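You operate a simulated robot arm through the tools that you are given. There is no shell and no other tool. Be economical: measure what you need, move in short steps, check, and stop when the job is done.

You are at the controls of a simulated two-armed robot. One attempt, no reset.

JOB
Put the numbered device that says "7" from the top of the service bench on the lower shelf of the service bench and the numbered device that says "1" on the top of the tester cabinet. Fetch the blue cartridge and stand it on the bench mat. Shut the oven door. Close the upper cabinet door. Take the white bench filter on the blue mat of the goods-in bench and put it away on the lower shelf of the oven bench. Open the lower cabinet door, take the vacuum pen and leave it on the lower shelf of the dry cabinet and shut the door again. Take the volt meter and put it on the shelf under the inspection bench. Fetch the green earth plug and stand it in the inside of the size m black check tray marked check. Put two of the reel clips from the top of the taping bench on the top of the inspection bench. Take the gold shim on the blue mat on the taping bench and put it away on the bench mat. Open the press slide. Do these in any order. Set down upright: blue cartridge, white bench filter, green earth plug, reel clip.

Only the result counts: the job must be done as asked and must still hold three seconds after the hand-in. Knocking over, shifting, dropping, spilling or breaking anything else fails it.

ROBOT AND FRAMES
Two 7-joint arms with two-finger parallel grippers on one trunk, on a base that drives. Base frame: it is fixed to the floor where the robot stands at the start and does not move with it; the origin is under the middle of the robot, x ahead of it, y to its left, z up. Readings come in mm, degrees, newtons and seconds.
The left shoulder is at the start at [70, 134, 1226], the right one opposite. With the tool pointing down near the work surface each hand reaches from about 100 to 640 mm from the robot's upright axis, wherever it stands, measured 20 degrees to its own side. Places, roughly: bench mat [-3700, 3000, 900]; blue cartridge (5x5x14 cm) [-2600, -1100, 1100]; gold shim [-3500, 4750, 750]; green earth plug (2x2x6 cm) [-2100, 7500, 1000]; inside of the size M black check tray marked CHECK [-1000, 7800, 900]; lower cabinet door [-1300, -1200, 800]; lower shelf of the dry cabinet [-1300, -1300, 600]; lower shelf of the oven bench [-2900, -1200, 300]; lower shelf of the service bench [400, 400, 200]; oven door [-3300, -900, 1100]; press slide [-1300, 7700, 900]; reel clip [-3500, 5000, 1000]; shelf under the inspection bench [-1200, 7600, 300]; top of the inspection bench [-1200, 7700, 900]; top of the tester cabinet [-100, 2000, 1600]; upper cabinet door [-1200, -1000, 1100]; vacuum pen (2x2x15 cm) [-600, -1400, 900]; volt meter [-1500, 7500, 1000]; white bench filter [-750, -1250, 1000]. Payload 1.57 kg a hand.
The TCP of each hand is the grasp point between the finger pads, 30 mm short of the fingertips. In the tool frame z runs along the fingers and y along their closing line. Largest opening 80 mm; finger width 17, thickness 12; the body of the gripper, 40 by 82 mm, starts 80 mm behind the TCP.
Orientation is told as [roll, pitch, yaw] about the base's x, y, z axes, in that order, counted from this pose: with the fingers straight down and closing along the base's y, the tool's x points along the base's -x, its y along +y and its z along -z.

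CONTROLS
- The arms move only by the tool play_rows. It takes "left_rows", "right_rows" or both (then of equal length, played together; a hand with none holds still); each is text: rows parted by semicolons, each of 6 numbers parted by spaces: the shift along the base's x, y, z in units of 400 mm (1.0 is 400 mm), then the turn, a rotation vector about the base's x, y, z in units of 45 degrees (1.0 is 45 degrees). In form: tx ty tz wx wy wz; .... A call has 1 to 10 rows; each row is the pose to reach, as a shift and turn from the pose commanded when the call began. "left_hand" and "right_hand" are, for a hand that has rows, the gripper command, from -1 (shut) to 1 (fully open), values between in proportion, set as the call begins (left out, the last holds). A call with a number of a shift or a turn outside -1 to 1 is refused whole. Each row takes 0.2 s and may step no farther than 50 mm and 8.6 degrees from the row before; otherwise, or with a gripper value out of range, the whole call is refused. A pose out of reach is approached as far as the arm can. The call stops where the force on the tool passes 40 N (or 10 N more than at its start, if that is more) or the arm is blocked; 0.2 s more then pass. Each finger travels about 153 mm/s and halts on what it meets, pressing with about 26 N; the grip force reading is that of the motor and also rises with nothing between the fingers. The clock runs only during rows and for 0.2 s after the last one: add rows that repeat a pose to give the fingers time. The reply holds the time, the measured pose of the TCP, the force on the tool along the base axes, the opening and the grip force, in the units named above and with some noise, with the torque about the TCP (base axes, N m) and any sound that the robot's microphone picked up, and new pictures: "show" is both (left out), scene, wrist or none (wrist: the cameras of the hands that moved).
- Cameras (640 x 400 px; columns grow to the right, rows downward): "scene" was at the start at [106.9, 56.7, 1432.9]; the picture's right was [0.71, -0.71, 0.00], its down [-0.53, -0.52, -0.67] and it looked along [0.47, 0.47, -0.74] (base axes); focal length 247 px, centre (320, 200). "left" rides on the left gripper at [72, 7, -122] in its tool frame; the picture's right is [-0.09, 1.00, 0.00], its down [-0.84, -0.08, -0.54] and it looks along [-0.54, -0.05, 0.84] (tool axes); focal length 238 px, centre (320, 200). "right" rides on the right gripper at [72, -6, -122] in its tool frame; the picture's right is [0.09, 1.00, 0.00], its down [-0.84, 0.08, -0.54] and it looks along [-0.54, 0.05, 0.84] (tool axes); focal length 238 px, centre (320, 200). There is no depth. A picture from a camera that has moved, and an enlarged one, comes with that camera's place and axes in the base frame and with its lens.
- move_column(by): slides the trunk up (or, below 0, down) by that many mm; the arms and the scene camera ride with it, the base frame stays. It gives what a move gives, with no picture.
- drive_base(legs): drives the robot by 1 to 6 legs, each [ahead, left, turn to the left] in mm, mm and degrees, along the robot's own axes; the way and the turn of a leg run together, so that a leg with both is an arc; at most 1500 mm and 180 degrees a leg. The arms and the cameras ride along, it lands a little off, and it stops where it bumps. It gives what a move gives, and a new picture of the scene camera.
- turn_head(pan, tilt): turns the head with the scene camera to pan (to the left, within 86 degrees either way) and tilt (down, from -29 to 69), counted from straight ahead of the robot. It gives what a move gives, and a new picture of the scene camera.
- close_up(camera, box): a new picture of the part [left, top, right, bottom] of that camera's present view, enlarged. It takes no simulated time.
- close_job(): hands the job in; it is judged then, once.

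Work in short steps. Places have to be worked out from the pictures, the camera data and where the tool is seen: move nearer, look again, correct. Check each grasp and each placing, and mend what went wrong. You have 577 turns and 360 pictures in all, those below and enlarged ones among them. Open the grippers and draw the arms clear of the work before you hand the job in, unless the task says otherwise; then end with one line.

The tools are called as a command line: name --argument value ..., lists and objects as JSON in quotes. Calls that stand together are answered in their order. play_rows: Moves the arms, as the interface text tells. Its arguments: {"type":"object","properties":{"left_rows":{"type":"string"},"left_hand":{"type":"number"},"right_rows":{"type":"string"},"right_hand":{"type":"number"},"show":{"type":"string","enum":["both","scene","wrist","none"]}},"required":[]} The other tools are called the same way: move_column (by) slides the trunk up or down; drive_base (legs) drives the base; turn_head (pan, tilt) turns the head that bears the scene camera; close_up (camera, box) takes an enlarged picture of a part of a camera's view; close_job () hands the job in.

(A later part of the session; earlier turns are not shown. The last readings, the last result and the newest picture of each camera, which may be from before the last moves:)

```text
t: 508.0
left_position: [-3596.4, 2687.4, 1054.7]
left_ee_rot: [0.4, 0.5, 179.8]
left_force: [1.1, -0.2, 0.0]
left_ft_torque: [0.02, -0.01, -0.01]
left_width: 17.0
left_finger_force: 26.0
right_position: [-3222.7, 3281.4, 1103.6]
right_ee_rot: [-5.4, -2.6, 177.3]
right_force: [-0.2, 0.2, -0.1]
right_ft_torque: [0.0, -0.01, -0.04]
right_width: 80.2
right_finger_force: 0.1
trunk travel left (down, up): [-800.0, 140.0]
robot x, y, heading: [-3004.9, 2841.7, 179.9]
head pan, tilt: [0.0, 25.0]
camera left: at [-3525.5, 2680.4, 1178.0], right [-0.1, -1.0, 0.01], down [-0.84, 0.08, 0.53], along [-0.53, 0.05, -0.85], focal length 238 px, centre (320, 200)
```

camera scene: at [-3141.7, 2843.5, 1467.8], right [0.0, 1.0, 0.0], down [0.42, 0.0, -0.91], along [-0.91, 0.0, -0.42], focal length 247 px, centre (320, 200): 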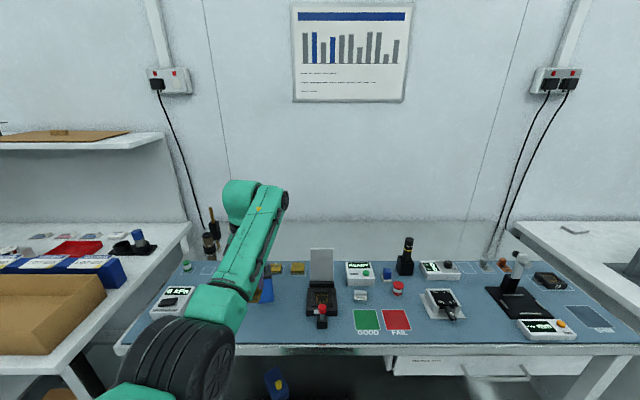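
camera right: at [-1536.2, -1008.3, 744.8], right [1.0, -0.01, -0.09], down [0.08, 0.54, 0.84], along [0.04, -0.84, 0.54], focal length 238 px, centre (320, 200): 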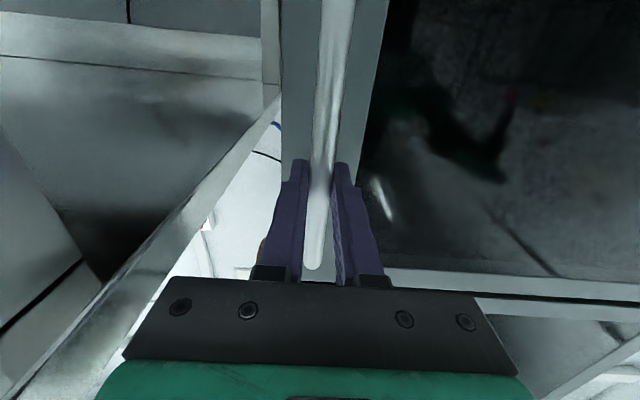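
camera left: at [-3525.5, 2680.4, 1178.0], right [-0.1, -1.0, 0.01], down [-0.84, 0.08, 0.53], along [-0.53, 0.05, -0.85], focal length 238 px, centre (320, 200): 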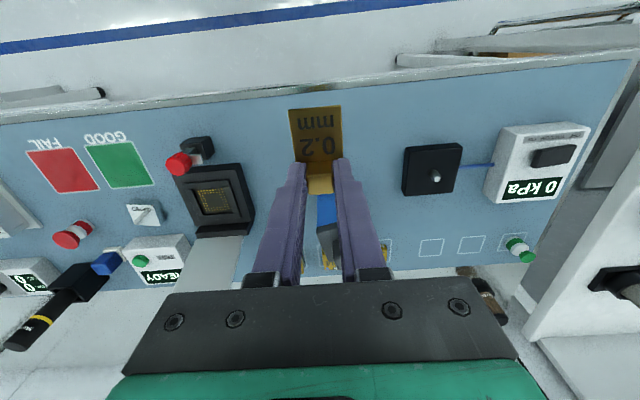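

I go 38 mm further in so the whole shim lies on the mat, then lower.

drive_base --legs '[[38, 0, 0]]'

play_rows --left_rows "0 0 -0.1 0 0 0;0 0 -0.2 0 0 0;0 0 -0.3 0 0 0;0 0 -0.36 0 0 0;0 0 -0.375 0 0 0;0 0 -0.39 0 0 0;0 0 -0.4 0 0 0;0 0 -0.41 0 0 0;0 0 -0.42 0 0 0" --show "wrist"

```text
t: 508.9
left_position: [-3628.3, 2687.2, 1058.9]
left_ee_rot: [0.4, 0.1, 179.7]
left_force: [1.0, 0.5, -0.1]
left_ft_torque: [0.04, 0.01, 0.01]
left_width: 16.6
left_finger_force: 26.2
right_position: [-3253.9, 3281.1, 1105.2]
right_ee_rot: [-5.4, -2.9, 177.1]
right_force: [-0.1, 1.5, 0.3]
right_ft_torque: [0.01, 0.02, 0.0]
right_width: 80.1
right_finger_force: 0.0
trunk travel left (down, up): [-800.0, 140.0]
robot x, y, heading: [-3036.9, 2842.4, 179.9]
head pan, tilt: [0.0, 25.0]
camera scene: at [-3172.6, 2843.6, 1468.5], right [0.0, 1.0, 0.0], down [0.42, 0.0, -0.91], along [-0.91, 0.0, -0.42], focal length 247 px, centre (320, 200)
```

scene: 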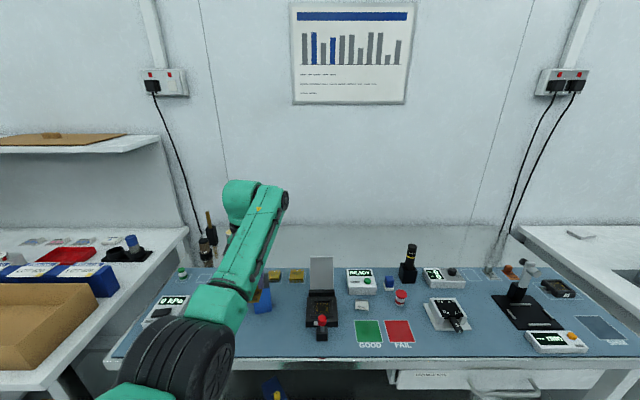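

```text
t: 511.0
left_position: [-3636.1, 2688.1, 895.4]
left_ee_rot: [0.5, -0.7, 179.6]
left_force: [3.6, 0.4, 17.6]
left_ft_torque: [0.17, -0.48, -0.03]
left_width: 16.9
left_finger_force: 26.2
right_position: [-3257.1, 3282.9, 1103.9]
right_ee_rot: [-5.4, -2.7, 177.2]
right_force: [0.6, 0.0, -0.5]
right_ft_torque: [0.0, -0.02, 0.01]
right_width: 79.9
right_finger_force: 0.1
trunk travel left (down, up): [-800.0, 140.0]
robot x, y, heading: [-3037.6, 2841.6, 180.0]
head pan, tilt: [0.0, 25.0]
stopped in row 9 (left hand): the force on the tool passed its limit (the readings are from after the stop); the commanded pose is now the measured one
camera left: at [-3563.1, 2681.1, 1016.7], right [-0.1, -0.99, 0.01], down [-0.83, 0.09, 0.55], along [-0.55, 0.05, -0.84], focal length 238 px, centre (320, 200)
```

left: 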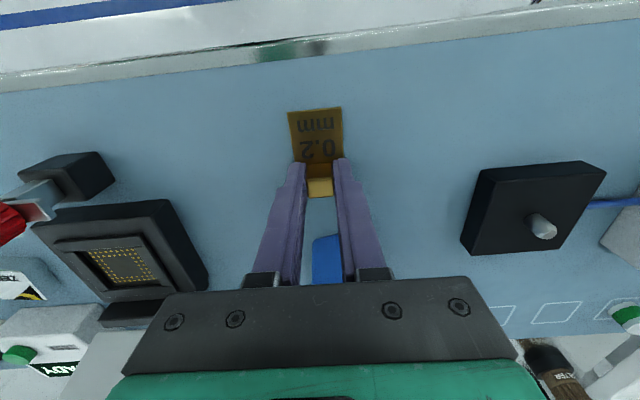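

On the mat. I ease up, open part-way and lift.

play_rows --left_rows "0 0 0.004 0 0 0;0 0 0.004 0 0 0" --show "none"

play_rows --left_rows "0 0 0 0 0 0;0 0 0 0 0 0;0 0 0.05 0 0 0;0 0 0.15 0 0 0;0 0 0.27 0 0 0;0 0 0.39 0 0 0;0 0 0.5 0 0 0" --left_hand 0.2 --show "wrist"

```text
t: 511.6
left_position: [-3636.4, 2686.5, 895.1]
left_ee_rot: [0.5, -0.5, 179.6]
left_force: [-0.9, 2.5, 17.0]
left_ft_torque: [0.21, -0.14, 0.01]
left_width: 16.8
left_finger_force: 25.9
right_position: [-3258.0, 3282.6, 1102.6]
right_ee_rot: [-5.3, -2.8, 177.2]
right_force: [0.9, 0.4, -0.6]
right_ft_torque: [0.02, -0.04, 0.01]
right_width: 80.2
right_finger_force: 0.1
trunk travel left (down, up): [-800.0, 140.0]
robot x, y, heading: [-3041.6, 2845.0, 179.9]
head pan, tilt: [0.0, 25.0]
```

```text
t: 513.2
left_position: [-3635.7, 2688.5, 1093.8]
left_ee_rot: [0.5, -0.2, 179.6]
left_force: [0.3, -0.6, 0.7]
left_ft_torque: [-0.01, -0.03, 0.01]
left_width: 47.9
left_finger_force: 0.0
right_position: [-3258.6, 3282.6, 1102.4]
right_ee_rot: [-5.4, -2.6, 177.2]
right_force: [0.0, 0.7, 0.4]
right_ft_torque: [-0.01, 0.01, 0.0]
right_width: 80.0
right_finger_force: 0.0
trunk travel left (down, up): [-800.0, 140.0]
robot x, y, heading: [-3037.9, 2842.0, 179.7]
head pan, tilt: [0.0, 25.0]
camera left: at [-3563.7, 2682.1, 1215.0], right [-0.1, -0.99, 0.01], down [-0.83, 0.09, 0.54], along [-0.54, 0.05, -0.84], focal length 238 px, centre (320, 200)
```

left: 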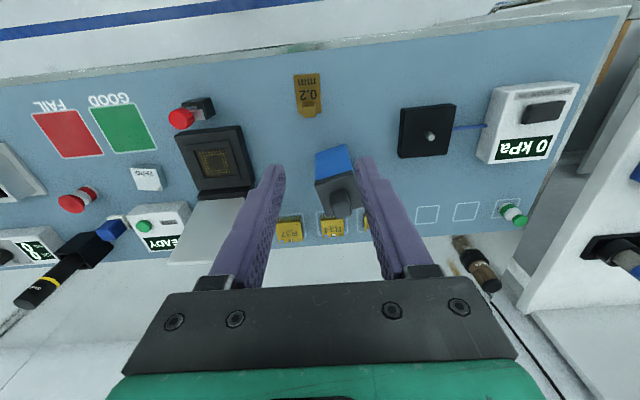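

Shim and cartridge are both placed. Back to the taping bench for the first reel clip ("1 PCS", ≈[-3620,4980]).

drive_base --legs '[[-300, 0, 0], [0, -1450, 0], [0, -840, 0]]'

```text
t: 526.3
left_position: [-3314.9, 5006.9, 1092.0]
left_ee_rot: [0.5, -0.2, 179.6]
left_force: [0.1, 0.0, 0.8]
left_ft_torque: [-0.01, 0.01, 0.02]
left_width: 47.9
left_finger_force: 0.1
right_position: [-2937.8, 5599.8, 1104.3]
right_ee_rot: [-5.4, -2.6, 177.1]
right_force: [-0.3, 0.5, 0.5]
right_ft_torque: [-0.03, -0.03, 0.02]
right_width: 79.8
right_finger_force: 0.1
trunk travel left (down, up): [-800.0, 140.0]
robot x, y, heading: [-2719.5, 5162.3, 179.9]
head pan, tilt: [0.0, 25.0]
camera scene: at [-2858.2, 5161.8, 1467.6], right [0.0, 1.0, 0.0], down [0.42, 0.0, -0.91], along [-0.91, 0.0, -0.42], focal length 247 px, centre (320, 200)
```

scene: 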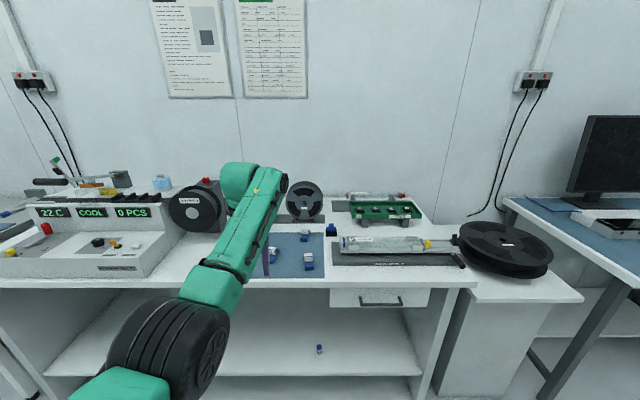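

drive_base --legs '[[290, 27, 0]]'

play_rows --left_rows "0 0 -0.05 0 0 0;0 0 -0.1 0 0 0;0 0 -0.15 0 0 0" --left_hand 1 --show "wrist"

```text
t: 528.3
left_position: [-3595.3, 4978.5, 1093.9]
left_ee_rot: [0.5, -0.3, 179.6]
left_force: [0.9, -0.9, -0.9]
left_ft_torque: [-0.01, -0.02, 0.0]
left_width: 47.9
left_finger_force: 0.1
right_position: [-3220.3, 5574.0, 1103.2]
right_ee_rot: [-5.4, -2.6, 177.4]
right_force: [0.0, -0.3, -0.3]
right_ft_torque: [0.0, 0.02, 0.0]
right_width: 79.9
right_finger_force: 0.1
trunk travel left (down, up): [-800.0, 140.0]
robot x, y, heading: [-3001.5, 5133.5, 179.7]
head pan, tilt: [0.0, 25.0]
camera scene: at [-3139.0, 5135.7, 1467.9], right [0.0, 1.0, 0.0], down [0.42, 0.0, -0.91], along [-0.91, 0.0, -0.42], focal length 247 px, centre (320, 200)
```

scene: 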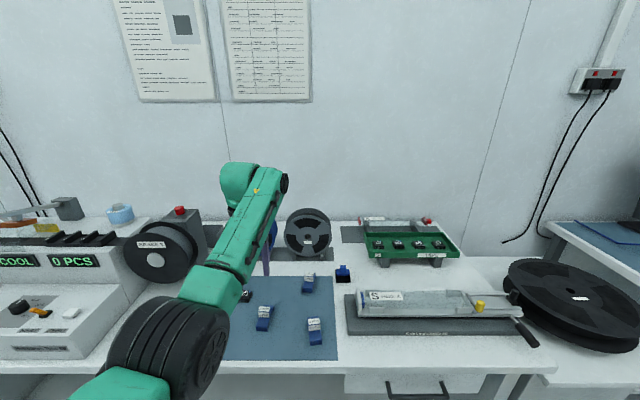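

```text
t: 529.1
left_position: [-3598.5, 4980.0, 1031.1]
left_ee_rot: [0.5, -0.2, 179.7]
left_force: [-0.3, -0.4, 0.5]
left_ft_torque: [-0.04, -0.01, 0.02]
left_width: 80.1
left_finger_force: 0.1
right_position: [-3222.0, 5573.5, 1102.1]
right_ee_rot: [-5.4, -2.5, 177.4]
right_force: [0.8, 0.5, 0.0]
right_ft_torque: [0.05, -0.01, 0.0]
right_width: 80.0
right_finger_force: 0.0
trunk travel left (down, up): [-800.0, 140.0]
robot x, y, heading: [-2999.0, 5136.1, 180.1]
head pan, tilt: [0.0, 25.0]
camera left: at [-3526.1, 4973.3, 1153.0], right [-0.1, -1.0, 0.01], down [-0.83, 0.09, 0.54], along [-0.54, 0.05, -0.84], focal length 238 px, centre (320, 200)
```

left: 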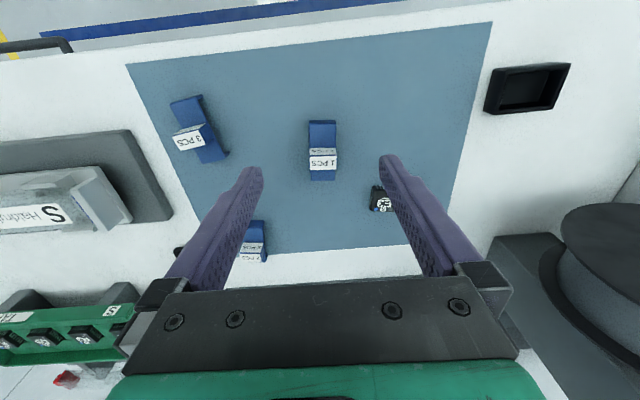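

close_up --camera "left" --box '[270, 100, 370, 200]'

close_up --camera "scene" --box '[240, 260, 340, 360]'

```text
4.00 times, centred on (320, 150) of left
camera zoom: at [-3526.1, 4973.3, 1153.0], right [-0.1, -1.0, 0.01], down [-0.83, 0.09, 0.54], along [-0.54, 0.05, -0.84], focal length 953 px, centre (320, 400)
```

zoom: 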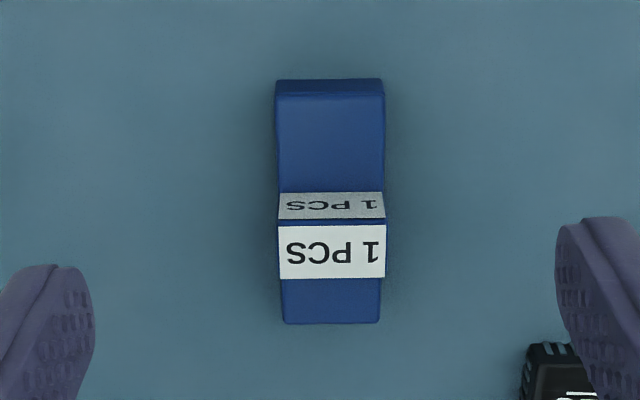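

```text
4.00 times, centred on (290, 310) of scene
camera zoom: at [-3142.0, 5135.2, 1467.6], right [0.0, 1.0, 0.0], down [0.42, 0.0, -0.91], along [-0.91, 0.0, -0.42], focal length 990 px, centre (440, -240)
```

zoom: 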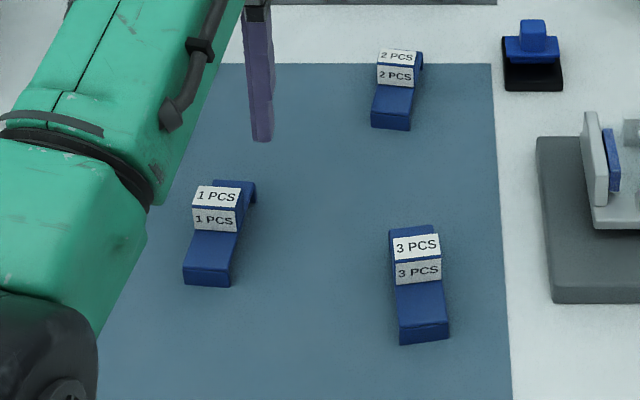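

The clip's raised block is at ≈[-3632,4979], top ≈ 910. I drive 33 mm ahead, descend to z≈900 and grip.

drive_base --legs '[[33, 0, 0]]'

play_rows --left_rows "0 0 -0.08 0 0 0;0 0 -0.16 0 0 0;0 0 -0.2 0 0 0;0 0 -0.2 0 0 0" --show "wrist"

```text
t: 529.9
left_position: [-3625.4, 4981.3, 1035.1]
left_ee_rot: [0.5, -0.5, 179.7]
left_force: [0.2, -0.6, 0.3]
left_ft_torque: [0.02, 0.05, 0.02]
left_width: 80.4
left_finger_force: 0.1
right_position: [-3247.1, 5573.1, 1104.5]
right_ee_rot: [-5.4, -2.9, 177.3]
right_force: [0.4, 0.0, 0.0]
right_ft_torque: [0.01, 0.02, 0.0]
right_width: 79.6
right_finger_force: 0.0
trunk travel left (down, up): [-800.0, 140.0]
robot x, y, heading: [-3029.2, 5139.5, 180.0]
head pan, tilt: [0.0, 25.0]
camera scene: at [-3165.5, 5135.7, 1468.5], right [0.0, 1.0, 0.0], down [0.42, 0.0, -0.91], along [-0.91, 0.0, -0.42], focal length 247 px, centre (320, 200)
```

scene: 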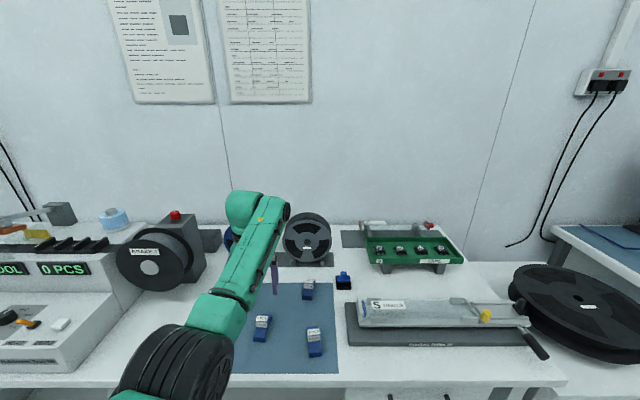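

```text
t: 530.9
left_position: [-3630.2, 4980.2, 953.0]
left_ee_rot: [0.5, -0.2, 179.8]
left_force: [-1.0, 0.5, -0.6]
left_ft_torque: [-0.01, 0.0, 0.02]
left_width: 80.1
left_finger_force: 0.0
right_position: [-3252.6, 5573.4, 1104.2]
right_ee_rot: [-5.4, -2.6, 177.2]
right_force: [-0.1, -0.1, -0.3]
right_ft_torque: [0.06, 0.0, -0.01]
right_width: 80.3
right_finger_force: 0.2
trunk travel left (down, up): [-800.0, 140.0]
robot x, y, heading: [-3033.0, 5134.1, 180.0]
head pan, tilt: [0.0, 25.0]
camera left: at [-3556.6, 4973.9, 1074.1], right [-0.1, -1.0, 0.01], down [-0.83, 0.09, 0.54], along [-0.54, 0.05, -0.84], focal length 238 px, centre (320, 200)
```

left: 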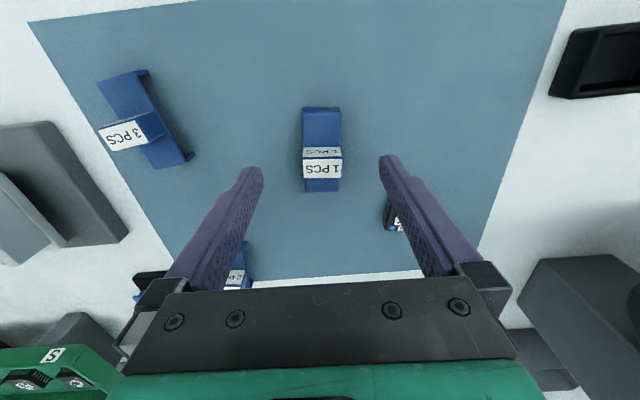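

play_rows --left_rows "-0.015 0 -0.07 0 0 0;-0.015 0 -0.13 0 0 0;-0.015 0 -0.13 0 0 0" --show "none"

play_rows --left_rows "0 0 0 0 0 0;0 0 0 0 0 0;0 0 0 0 0 0" --left_hand -1 --show "wrist"

```text
t: 531.7
left_position: [-3639.4, 4982.2, 909.4]
left_ee_rot: [0.4, -0.9, 179.5]
left_force: [0.7, -0.2, -1.5]
left_ft_torque: [-0.02, -0.03, 0.0]
left_width: 80.0
left_finger_force: 0.0
left hand out of reach, approached as far as the arm can: row 2
right_position: [-3253.1, 5574.5, 1101.9]
right_ee_rot: [-5.4, -2.6, 177.2]
right_force: [-0.2, -0.5, 0.5]
right_ft_torque: [-0.02, 0.02, -0.02]
right_width: 79.9
right_finger_force: 0.0
trunk travel left (down, up): [-800.0, 140.0]
robot x, y, heading: [-3033.8, 5132.5, 179.9]
head pan, tilt: [0.0, 25.0]
```

```text
t: 532.5
left_position: [-3639.2, 4982.4, 910.5]
left_ee_rot: [0.3, -0.9, 179.4]
left_force: [0.0, 0.6, 0.9]
left_ft_torque: [-0.03, -0.01, 0.0]
left_width: 30.8
left_finger_force: 26.4
right_position: [-3253.2, 5574.2, 1101.4]
right_ee_rot: [-5.4, -2.7, 177.3]
right_force: [0.1, 0.0, -0.1]
right_ft_torque: [0.02, 0.02, -0.03]
right_width: 80.0
right_finger_force: 0.0
trunk travel left (down, up): [-800.0, 140.0]
robot x, y, heading: [-3031.5, 5134.7, 179.9]
head pan, tilt: [0.0, 25.0]
camera left: at [-3566.0, 4975.3, 1030.3], right [-0.1, -0.99, 0.01], down [-0.83, 0.09, 0.55], along [-0.55, 0.05, -0.83], focal length 238 px, centre (320, 200)
```

left: 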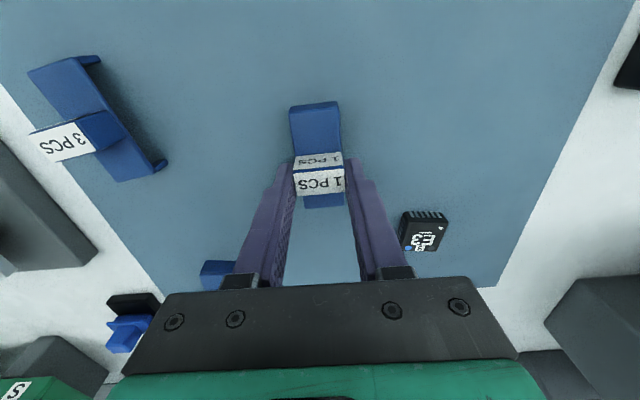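

Gripped at 30.8 mm. I lift and check.

play_rows --left_rows "0.01 0 0.08 0 0 0;0.02 0 0.18 0 0 0;0.03 0 0.3 0 0 0;0.03 0 0.42 0 0 0" --show "wrist"

```text
t: 533.5
left_position: [-3638.0, 4994.0, 1038.1]
left_ee_rot: [1.3, -1.9, 177.0]
left_force: [1.3, -0.7, 0.6]
left_ft_torque: [-0.06, 0.04, 0.04]
left_width: 31.0
left_finger_force: 25.6
left hand out of reach, approached as far as the arm can: row 1, 2, 3, 4
right_position: [-3252.3, 5576.5, 1102.5]
right_ee_rot: [-5.4, -2.7, 177.2]
right_force: [0.2, 0.6, 0.5]
right_ft_torque: [-0.03, 0.02, -0.03]
right_width: 80.0
right_finger_force: 0.1
trunk travel left (down, up): [-800.0, 140.0]
robot x, y, heading: [-3032.8, 5133.1, 179.9]
head pan, tilt: [0.0, 25.0]
camera left: at [-3561.8, 4985.9, 1157.6], right [-0.14, -0.99, 0.02], down [-0.81, 0.13, 0.57], along [-0.56, 0.06, -0.82], focal length 238 px, centre (320, 200)
```

left: 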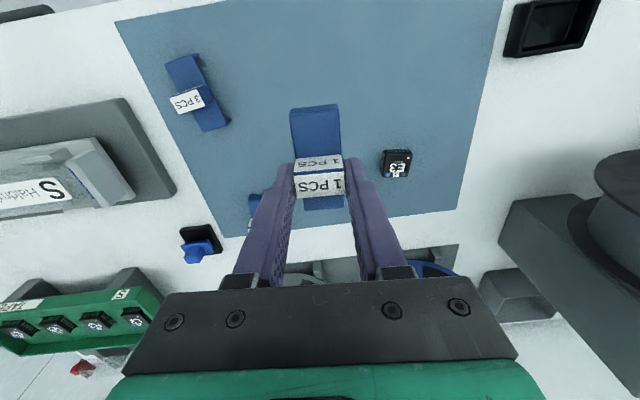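

I back off, turn to face north and look toward the inspection bench.

drive_base --legs '[[-600, 0, 0], [0, 0, -90]]'

turn_head --pan -15 --tilt 12

```text
t: 540.7
left_position: [-2589.0, 5738.3, 1038.8]
left_ee_rot: [1.0, -2.0, 88.1]
left_force: [0.4, 0.8, -0.5]
left_ft_torque: [0.02, 0.01, -0.04]
left_width: 30.8
left_finger_force: 26.0
right_position: [-1999.6, 5361.6, 1103.6]
right_ee_rot: [-5.4, -2.6, 88.2]
right_force: [0.1, -0.3, -0.2]
right_ft_torque: [0.0, -0.01, 0.01]
right_width: 80.3
right_finger_force: 0.0
trunk travel left (down, up): [-800.0, 140.0]
robot x, y, heading: [-2436.5, 5133.5, 90.5]
head pan, tilt: [0.0, 25.0]
camera scene: at [-2436.6, 5277.0, 1467.6], right [1.0, 0.01, 0.0], down [0.01, -0.42, -0.91], along [-0.01, 0.91, -0.42], focal length 247 px, centre (320, 200)
```

scene: 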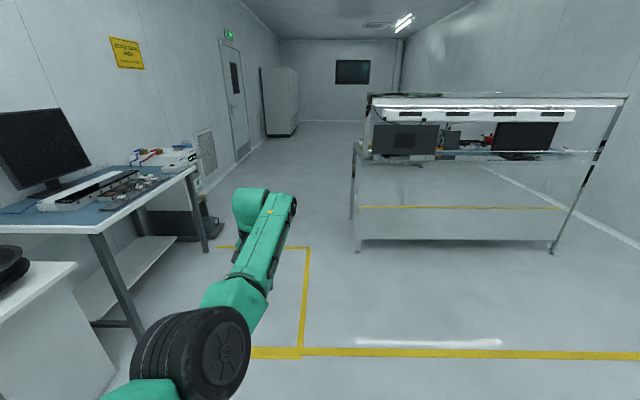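

```text
t: 541.5
left_position: [-2588.1, 5739.0, 1039.2]
left_ee_rot: [1.0, -2.2, 88.1]
left_force: [0.4, 0.6, -0.6]
left_ft_torque: [0.01, 0.03, 0.03]
left_width: 30.8
left_finger_force: 25.8
right_position: [-2000.1, 5362.3, 1103.2]
right_ee_rot: [-5.4, -2.7, 88.0]
right_force: [0.6, -0.3, 0.3]
right_ft_torque: [-0.03, 0.0, 0.03]
right_width: 80.1
right_finger_force: 0.1
trunk travel left (down, up): [-800.0, 140.0]
robot x, y, heading: [-2436.8, 5136.0, 90.7]
head pan, tilt: [-15.0, 12.0]
camera scene: at [-2412.3, 5275.2, 1488.7], right [0.97, -0.24, 0.0], down [-0.05, -0.2, -0.98], along [0.24, 0.95, -0.21], focal length 247 px, centre (320, 200)
```

scene: 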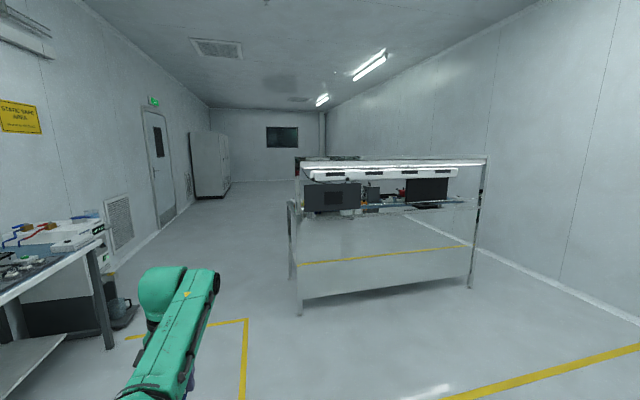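

The inspection bench is an island (x≈-2090…-250, its back at y≈7250). I go round its west end to approach from the north.

drive_base --legs '[[0, 320, -0.6], [1450, 0, 0], [1450, 0, 0], [800, 0, 0]]'

turn_head --pan -80 --tilt 20

```text
t: 561.2
left_position: [-2951.0, 9463.6, 1038.9]
left_ee_rot: [1.0, -2.1, 88.8]
left_force: [0.6, 0.0, 0.0]
left_ft_torque: [0.0, 0.0, 0.01]
left_width: 31.0
left_finger_force: 25.6
right_position: [-2356.7, 9093.4, 1101.8]
right_ee_rot: [-5.3, -2.6, 88.7]
right_force: [0.0, 0.3, -0.1]
right_ft_torque: [-0.01, -0.02, -0.02]
right_width: 80.0
right_finger_force: 0.1
trunk travel left (down, up): [-800.0, 140.0]
robot x, y, heading: [-2790.2, 8862.4, 91.4]
head pan, tilt: [-15.0, 12.0]
camera scene: at [-2769.1, 9002.1, 1488.8], right [0.97, -0.23, 0.0], down [-0.05, -0.2, -0.98], along [0.23, 0.95, -0.21], focal length 247 px, centre (320, 200)
```

scene: 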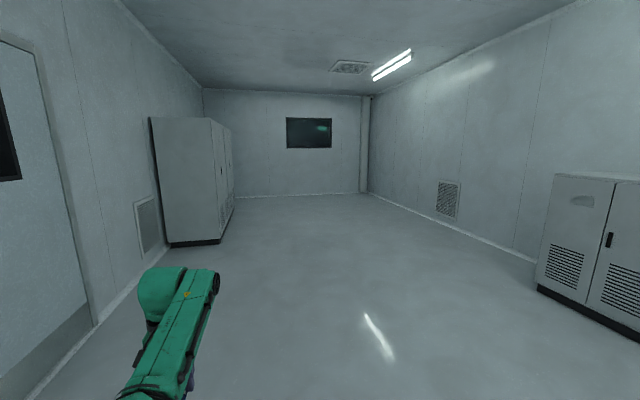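

```text
t: 562.6
left_position: [-2951.2, 9464.1, 1037.4]
left_ee_rot: [1.0, -2.2, 88.9]
left_force: [-0.2, -0.4, -0.3]
left_ft_torque: [-0.01, -0.01, -0.02]
left_width: 30.6
left_finger_force: 26.0
right_position: [-2357.2, 9095.3, 1102.9]
right_ee_rot: [-5.4, -2.4, 88.8]
right_force: [0.2, -0.2, -0.1]
right_ft_torque: [-0.01, 0.0, -0.01]
right_width: 79.9
right_finger_force: 0.0
trunk travel left (down, up): [-800.0, 140.0]
robot x, y, heading: [-2785.0, 8860.8, 91.4]
head pan, tilt: [-80.0, 20.0]
camera scene: at [-2699.6, 8931.1, 1475.7], right [0.2, -0.98, 0.0], down [-0.34, -0.07, -0.94], along [0.92, 0.19, -0.34], focal length 247 px, centre (320, 200)
```

scene: 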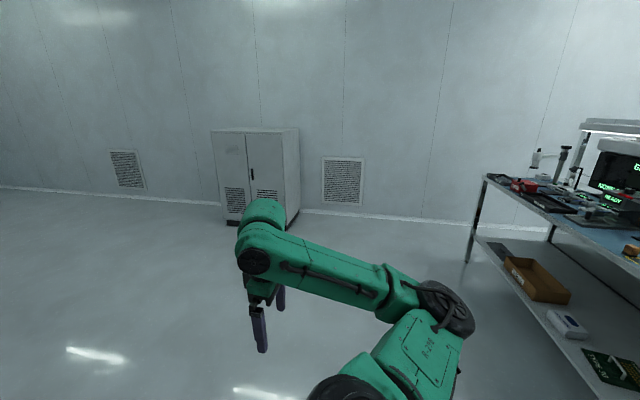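

The bench's front faces north at y≈7900. I turn to face south and move in front of it.

drive_base --legs '[[0, 0, -180], [0, 1000, -1.4]]'

turn_head --pan 0 --tilt 25

```text
t: 575.2
left_position: [-1660.2, 8245.6, 1038.7]
left_ee_rot: [1.1, -2.2, -93.6]
left_force: [1.0, -0.5, 0.1]
left_ft_torque: [-0.03, -0.02, -0.01]
left_width: 30.9
left_finger_force: 26.1
right_position: [-2236.9, 8640.6, 1103.9]
right_ee_rot: [-5.5, -2.6, -93.6]
right_force: [0.7, 0.4, 0.6]
right_ft_torque: [-0.02, 0.02, 0.02]
right_width: 79.9
right_finger_force: 0.0
trunk travel left (down, up): [-800.0, 140.0]
robot x, y, heading: [-1794.3, 8856.4, -91.0]
head pan, tilt: [-80.0, 20.0]
camera scene: at [-1886.4, 8791.3, 1475.7], right [-0.16, 0.99, 0.0], down [0.34, 0.05, -0.94], along [-0.93, -0.15, -0.34], focal length 247 px, centre (320, 200)
```

scene: 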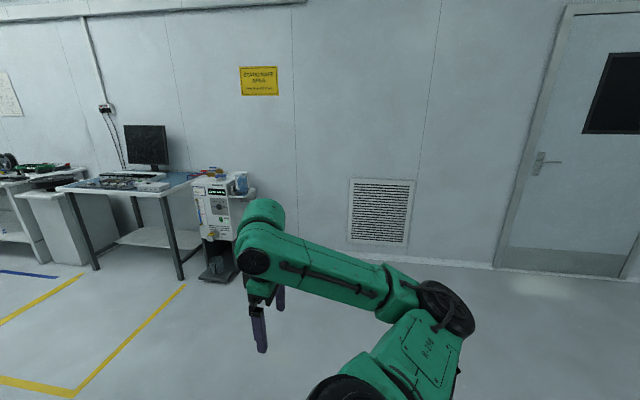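

```text
t: 576.7
left_position: [-1659.7, 8245.7, 1037.7]
left_ee_rot: [1.1, -2.2, -93.7]
left_force: [0.0, -0.2, -0.6]
left_ft_torque: [-0.02, -0.01, -0.02]
left_width: 30.8
left_finger_force: 26.0
right_position: [-2236.7, 8640.8, 1102.2]
right_ee_rot: [-5.4, -2.6, -93.6]
right_force: [-0.9, 0.3, 1.4]
right_ft_torque: [0.0, -0.03, -0.03]
right_width: 79.9
right_finger_force: 0.1
trunk travel left (down, up): [-800.0, 140.0]
robot x, y, heading: [-1798.6, 8854.4, -91.1]
head pan, tilt: [0.0, 25.0]
camera scene: at [-1795.4, 8713.9, 1467.6], right [-1.0, 0.02, 0.0], down [0.01, 0.42, -0.91], along [-0.01, -0.91, -0.42], focal length 247 px, centre (320, 200)
```

scene: 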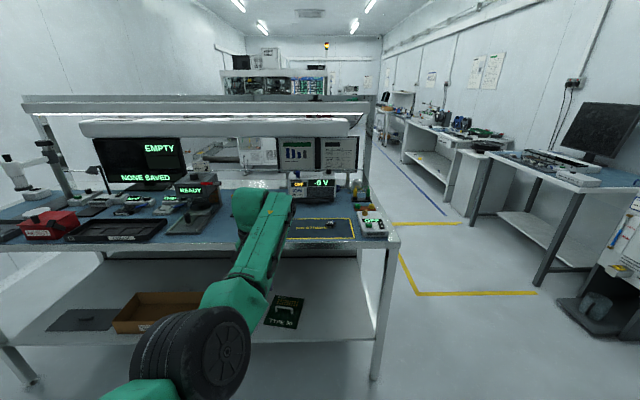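

close_up --camera "scene" --box '[0, 120, 400, 260]'

close_up --camera "scene" --box '[270, 160, 410, 250]'

```text
1.60 times, centred on (200, 190) of scene
camera zoom: at [-1795.4, 8713.9, 1467.6], right [-1.0, 0.02, 0.0], down [0.01, 0.42, -0.91], along [-0.01, -0.91, -0.42], focal length 396 px, centre (512, 216)
```

zoom: 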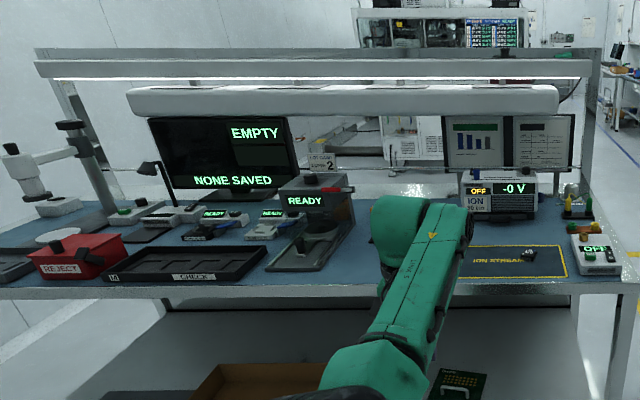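

```text
4.44 times, centred on (340, 205) of scene
camera zoom: at [-1795.4, 8713.9, 1467.6], right [-1.0, 0.02, 0.0], down [0.01, 0.42, -0.91], along [-0.01, -0.91, -0.42], focal length 1100 px, centre (231, 178)
```

zoom: 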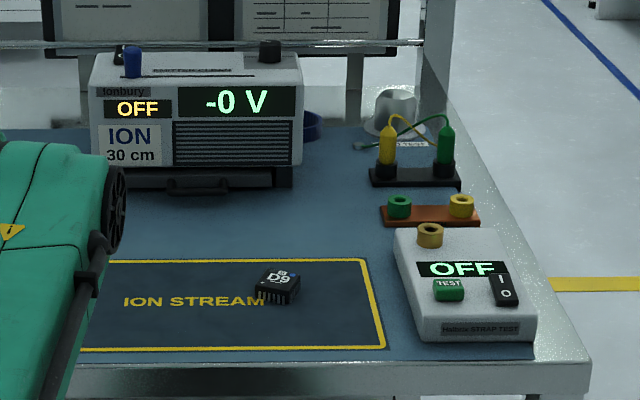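

I approach to look at the bench top with the wrist camera.

drive_base --legs '[[300, 80, 1]]'

play_rows --left_rows "0 0.04 0.05 0.03 0.02 0.03;0 0.08 0.1 0.05 0.03 0.06;0 0.08 0.15 0.05 0.03 0.06" --show "wrist"

```text
t: 578.8
left_position: [-1575.2, 7945.6, 1039.6]
left_ee_rot: [1.0, -2.1, -92.8]
left_force: [-0.5, -0.2, -0.4]
left_ft_torque: [-0.01, 0.02, 0.0]
left_width: 30.8
left_finger_force: 26.1
right_position: [-2158.5, 8331.7, 1103.5]
right_ee_rot: [-5.5, -2.6, -92.8]
right_force: [0.0, 1.0, -0.5]
right_ft_torque: [-0.01, 0.02, -0.01]
right_width: 80.0
right_finger_force: 0.0
trunk travel left (down, up): [-800.0, 140.0]
robot x, y, heading: [-1715.0, 8553.9, -89.9]
head pan, tilt: [0.0, 25.0]
camera scene: at [-1717.5, 8411.9, 1467.8], right [-1.0, 0.0, 0.0], down [0.0, 0.42, -0.91], along [0.0, -0.91, -0.42], focal length 247 px, centre (320, 200)
```

scene: 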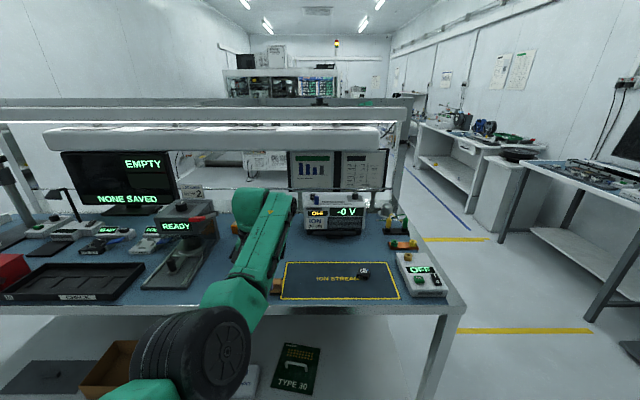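

```text
t: 579.6
left_position: [-1575.9, 7976.4, 1097.6]
left_ee_rot: [-0.4, 0.3, -90.1]
left_force: [0.0, 0.8, -0.4]
left_ft_torque: [0.01, -0.02, -0.05]
left_width: 31.1
left_finger_force: 25.7
right_position: [-2157.2, 8329.0, 1102.6]
right_ee_rot: [-5.4, -2.5, -92.8]
right_force: [-0.6, -0.3, 0.1]
right_ft_torque: [0.04, 0.01, 0.0]
right_width: 80.1
right_finger_force: 0.1
trunk travel left (down, up): [-800.0, 140.0]
robot x, y, heading: [-1715.7, 8552.6, -90.0]
head pan, tilt: [0.0, 25.0]
camera left: at [-1567.1, 8046.9, 1220.6], right [1.0, -0.09, -0.01], down [-0.07, -0.84, 0.54], along [-0.06, -0.54, -0.84], focal length 238 px, centre (320, 200)
```

left: 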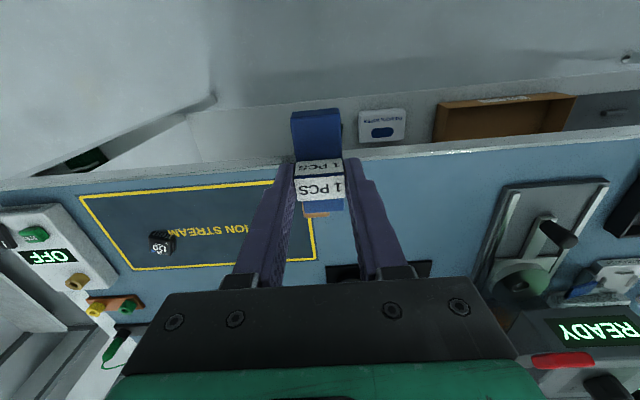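

I shift 200 mm left so the area between the ION field and the press is visible.

drive_base --legs '[[0, 220, 0]]'

close_up --camera "scene" --box '[100, 170, 460, 320]'

```text
t: 581.3
left_position: [-1356.0, 7975.9, 1099.4]
left_ee_rot: [-0.3, 0.1, -90.0]
left_force: [0.6, 0.1, 0.1]
left_ft_torque: [-0.02, 0.05, -0.02]
left_width: 31.0
left_finger_force: 25.8
right_position: [-1940.1, 8329.9, 1101.7]
right_ee_rot: [-5.3, -2.4, -92.7]
right_force: [-0.6, -0.8, 0.4]
right_ft_torque: [0.01, 0.01, 0.0]
right_width: 79.9
right_finger_force: 0.1
trunk travel left (down, up): [-800.0, 140.0]
robot x, y, heading: [-1498.8, 8551.8, -89.9]
head pan, tilt: [0.0, 25.0]
camera scene: at [-1500.2, 8410.0, 1467.6], right [-1.0, 0.0, 0.0], down [0.0, 0.42, -0.91], along [0.0, -0.91, -0.42], focal length 247 px, centre (320, 200)
```

scene: 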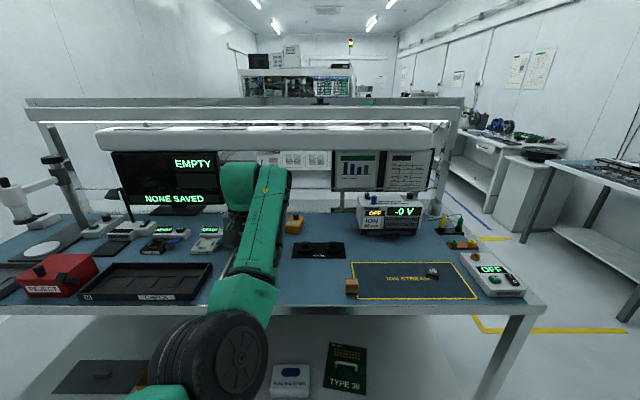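

```text
1.78 times, centred on (280, 245) of scene
camera zoom: at [-1500.2, 8410.0, 1467.6], right [-1.0, 0.0, 0.0], down [0.0, 0.42, -0.91], along [0.0, -0.91, -0.42], focal length 440 px, centre (391, 120)
```

zoom: 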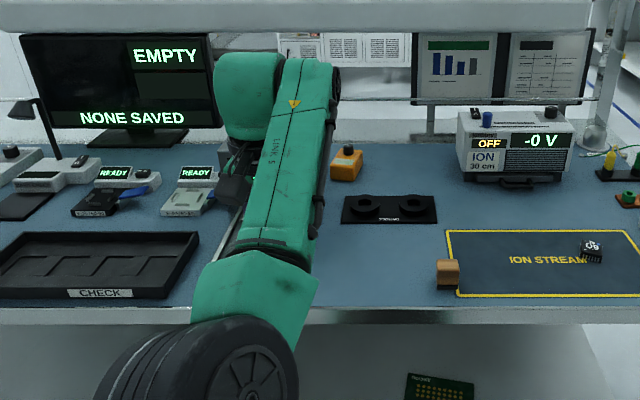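

The volt meter is the orange one near [-1390,7470]; free mat lies around x −1400…−1590, y≈7790. I place the first clip at ≈[-1455,7790].

drive_base --legs '[[186, -99, 0]]'

play_rows --left_rows "0 0 -0.08 0 0 0;0 0 -0.08 0 0 0" --show "wrist"

```text
t: 582.9
left_position: [-1454.0, 7793.2, 1100.5]
left_ee_rot: [-0.4, 0.0, -90.0]
left_force: [0.2, 0.3, 1.1]
left_ft_torque: [0.0, -0.01, 0.0]
left_width: 31.2
left_finger_force: 26.3
right_position: [-2036.9, 8149.0, 1103.1]
right_ee_rot: [-5.5, -2.7, -92.8]
right_force: [0.5, 0.4, -0.4]
right_ft_torque: [-0.03, 0.03, 0.0]
right_width: 79.8
right_finger_force: 0.0
trunk travel left (down, up): [-800.0, 140.0]
robot x, y, heading: [-1597.8, 8367.6, -90.3]
head pan, tilt: [0.0, 25.0]
camera scene: at [-1596.8, 8228.2, 1467.9], right [-1.0, 0.0, 0.0], down [0.0, 0.42, -0.91], along [0.0, -0.91, -0.42], focal length 247 px, centre (320, 200)
```

scene: 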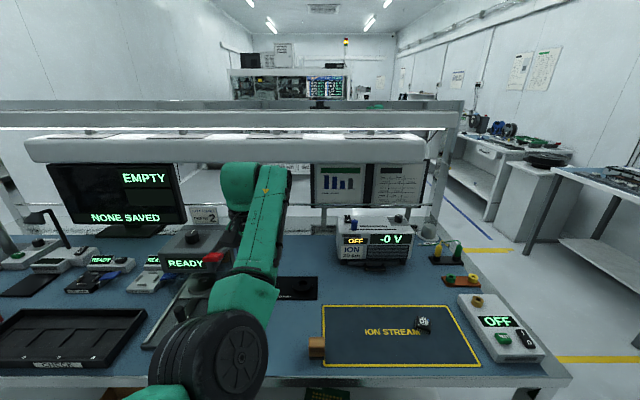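

```text
t: 583.5
left_position: [-1454.9, 7792.6, 1065.4]
left_ee_rot: [-0.4, 0.1, -90.0]
left_force: [0.0, 0.5, -0.1]
left_ft_torque: [0.03, 0.03, -0.01]
left_width: 30.8
left_finger_force: 25.7
right_position: [-2037.6, 8147.4, 1102.4]
right_ee_rot: [-5.4, -2.6, -92.8]
right_force: [0.1, -0.3, 0.0]
right_ft_torque: [0.02, -0.03, 0.02]
right_width: 80.1
right_finger_force: 0.3
trunk travel left (down, up): [-800.0, 140.0]
robot x, y, heading: [-1597.4, 8369.7, -89.9]
head pan, tilt: [0.0, 25.0]
camera left: at [-1446.8, 7862.9, 1188.7], right [1.0, -0.09, -0.01], down [-0.07, -0.84, 0.54], along [-0.06, -0.54, -0.84], focal length 238 px, centre (320, 200)
```

left: 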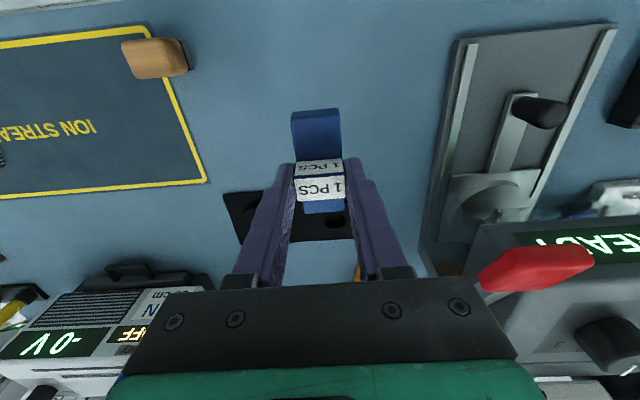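

Clear below. I lower to contact.

play_rows --left_rows "0 0 -0.1 0 0 0;0 0 -0.2 0 0 0;0 0 -0.26 0 0 0;0 0 -0.29 0 0 0;0 0 -0.315 0 0 0;0 0 -0.34 0 0 0;0 0 -0.36 0 0 0;0 0 -0.38 0 0 0;0 0 -0.4 0 0 0;0 0 -0.42 0 0 0" --show "none"

```text
t: 584.7
left_position: [-1456.1, 7791.3, 950.1]
left_ee_rot: [0.0, -0.4, -90.0]
left_force: [-2.6, 7.2, 17.1]
left_ft_torque: [0.42, -0.25, 0.2]
left_width: 31.1
left_finger_force: 26.5
right_position: [-2038.9, 8148.1, 1103.1]
right_ee_rot: [-5.4, -2.7, -92.7]
right_force: [0.7, -0.6, 0.3]
right_ft_torque: [0.01, 0.0, 0.03]
right_width: 80.0
right_finger_force: 0.1
trunk travel left (down, up): [-800.0, 140.0]
robot x, y, heading: [-1603.5, 8366.3, -90.1]
head pan, tilt: [0.0, 25.0]
stopped in row 6 (left hand): the force on the tool passed its limit (the readings are from after the stop); the commanded pose is now the measured one
```

Contact at bench height ≈902. I ease up 2 mm, release and lift.

play_rows --left_rows "0 0 0.006 0 0 0;0 0 0.006 0 0 0" --show "none"

play_rows --left_rows "0 0 0 0 0 0;0 0 0 0 0 0;0 0 0 0 0 0;0 0 0.05 0 0 0;0 0 0.15 0 0 0;0 0 0.27 0 0 0;0 0 0.39 0 0 0" --left_hand 0.8 --show "wrist"

```text
t: 585.3
left_position: [-1455.0, 7792.3, 950.1]
left_ee_rot: [-0.2, -0.1, -89.9]
left_force: [-1.5, 3.9, 7.8]
left_ft_torque: [0.2, -0.11, 0.1]
left_width: 31.2
left_finger_force: 25.6
right_position: [-2038.2, 8147.2, 1103.3]
right_ee_rot: [-5.4, -2.7, -92.7]
right_force: [-0.9, -0.1, 0.6]
right_ft_torque: [-0.04, -0.04, -0.02]
right_width: 79.9
right_finger_force: 0.1
trunk travel left (down, up): [-800.0, 140.0]
robot x, y, heading: [-1600.8, 8368.1, -89.9]
head pan, tilt: [0.0, 25.0]
```

```text
t: 586.9
left_position: [-1454.0, 7793.2, 1105.0]
left_ee_rot: [-0.2, 0.0, -90.0]
left_force: [-0.5, -0.7, 0.1]
left_ft_torque: [0.0, 0.02, 0.03]
left_width: 72.0
left_finger_force: 0.0
right_position: [-2038.7, 8145.8, 1102.0]
right_ee_rot: [-5.4, -2.6, -92.7]
right_force: [0.2, 0.4, -0.5]
right_ft_torque: [-0.04, -0.01, 0.0]
right_width: 80.1
right_finger_force: 0.1
trunk travel left (down, up): [-800.0, 140.0]
robot x, y, heading: [-1595.1, 8368.5, -90.0]
head pan, tilt: [0.0, 25.0]
camera left: at [-1447.5, 7864.3, 1225.7], right [1.0, -0.09, 0.0], down [-0.08, -0.84, 0.54], along [-0.05, -0.54, -0.84], focal length 238 px, centre (320, 200)
```

left: 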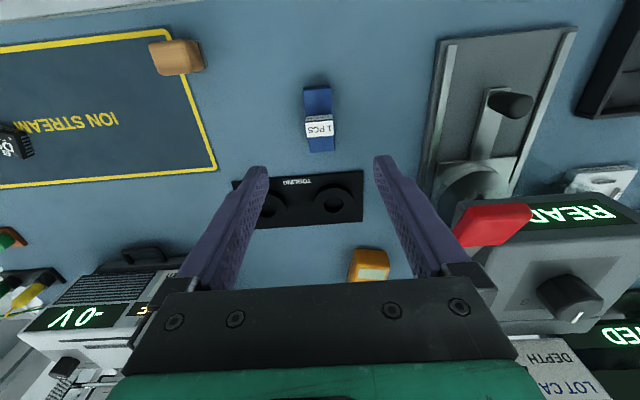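

First clip is standing on the bench. I inspect the volt meter.

close_up --camera "left" --box '[330, 230, 410, 300]'

turn_head --pan 12 --tilt 35

```text
5.71 times, centred on (370, 265) of left
camera zoom: at [-1447.5, 7864.3, 1225.7], right [1.0, -0.09, 0.0], down [-0.08, -0.84, 0.54], along [-0.05, -0.54, -0.84], focal length 1362 px, centre (34, -171)
```

zoom: 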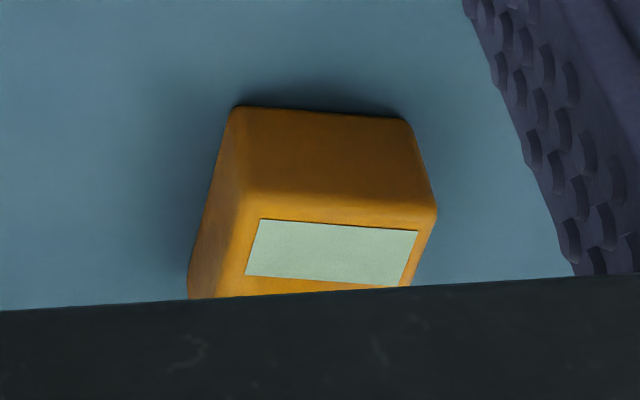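

```text
t: 587.7
left_position: [-1454.9, 7791.2, 1102.5]
left_ee_rot: [-0.2, -0.1, -90.0]
left_force: [0.2, -0.1, 0.4]
left_ft_torque: [0.02, -0.02, 0.01]
left_width: 72.0
left_finger_force: 0.1
right_position: [-2038.4, 8146.0, 1103.0]
right_ee_rot: [-5.4, -2.6, -92.7]
right_force: [0.9, -0.4, 0.3]
right_ft_torque: [0.0, 0.01, 0.02]
right_width: 80.2
right_finger_force: 0.0
trunk travel left (down, up): [-800.0, 140.0]
robot x, y, heading: [-1599.2, 8369.2, -89.8]
head pan, tilt: [12.0, 35.0]
camera scene: at [-1579.7, 8232.1, 1451.9], right [-0.98, -0.21, 0.0], down [-0.12, 0.56, -0.82], along [0.17, -0.8, -0.57], focal length 247 px, centre (320, 200)
```

scene: 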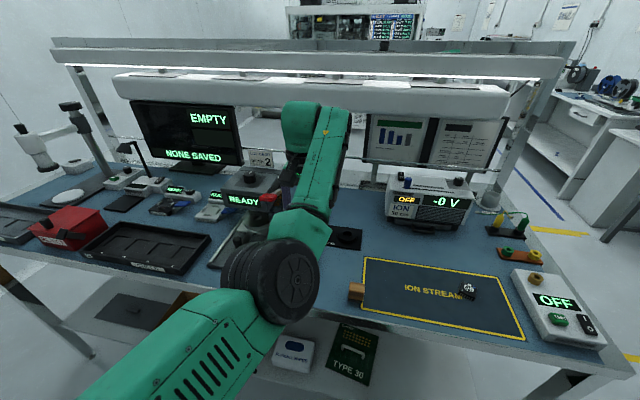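

The volt meter is ≈[-1384,7565], ~54 mm wide, z 902–955. I move over it.

drive_base --legs '[[215, 72, 0]]'

play_rows --left_rows "0 0 -0.06 0 0 0;0 0 -0.12 0 0 0;0 0 -0.12 0 0 0" --left_hand 1 --show "wrist"

```text
t: 589.4
left_position: [-1382.1, 7580.7, 1103.3]
left_ee_rot: [-0.3, -0.2, -89.9]
left_force: [0.2, -1.0, 0.4]
left_ft_torque: [-0.01, 0.0, 0.03]
left_width: 71.9
left_finger_force: 0.2
right_position: [-1968.2, 7934.0, 1103.9]
right_ee_rot: [-5.4, -2.6, -92.5]
right_force: [0.8, 0.5, 0.4]
right_ft_torque: [-0.03, -0.01, -0.01]
right_width: 80.1
right_finger_force: 0.0
trunk travel left (down, up): [-800.0, 140.0]
robot x, y, heading: [-1527.2, 8153.3, -90.2]
head pan, tilt: [12.0, 35.0]
camera scene: at [-1508.8, 8021.4, 1452.1], right [-0.98, -0.21, 0.0], down [-0.12, 0.56, -0.82], along [0.17, -0.8, -0.57], focal length 247 px, centre (320, 200)
```

scene: 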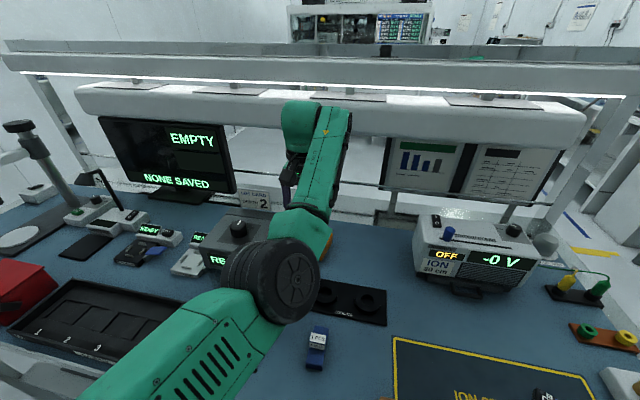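

```text
t: 590.2
left_position: [-1381.3, 7580.0, 1054.1]
left_ee_rot: [-0.2, 0.0, -89.8]
left_force: [0.8, -1.0, -0.2]
left_ft_torque: [-0.03, 0.01, 0.0]
left_width: 79.9
left_finger_force: 0.1
right_position: [-1965.5, 7931.7, 1102.5]
right_ee_rot: [-5.4, -2.5, -92.6]
right_force: [-0.1, 0.1, -0.3]
right_ft_torque: [0.03, -0.01, -0.03]
right_width: 80.0
right_finger_force: 0.1
trunk travel left (down, up): [-800.0, 140.0]
robot x, y, heading: [-1529.1, 8153.7, -89.7]
head pan, tilt: [12.0, 35.0]
camera left: at [-1374.0, 7650.7, 1175.8], right [1.0, -0.09, 0.0], down [-0.07, -0.84, 0.54], along [-0.05, -0.54, -0.84], focal length 238 px, centre (320, 200)
```

left: 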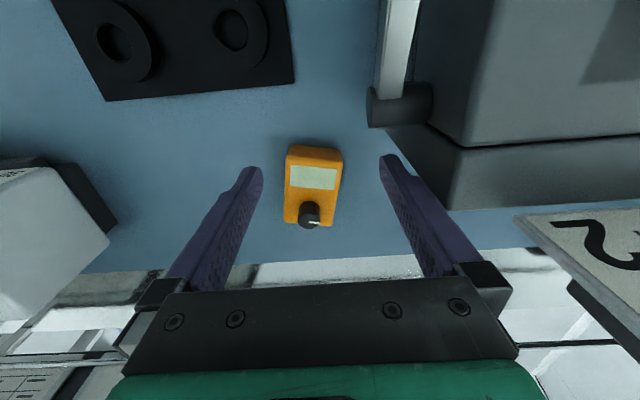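

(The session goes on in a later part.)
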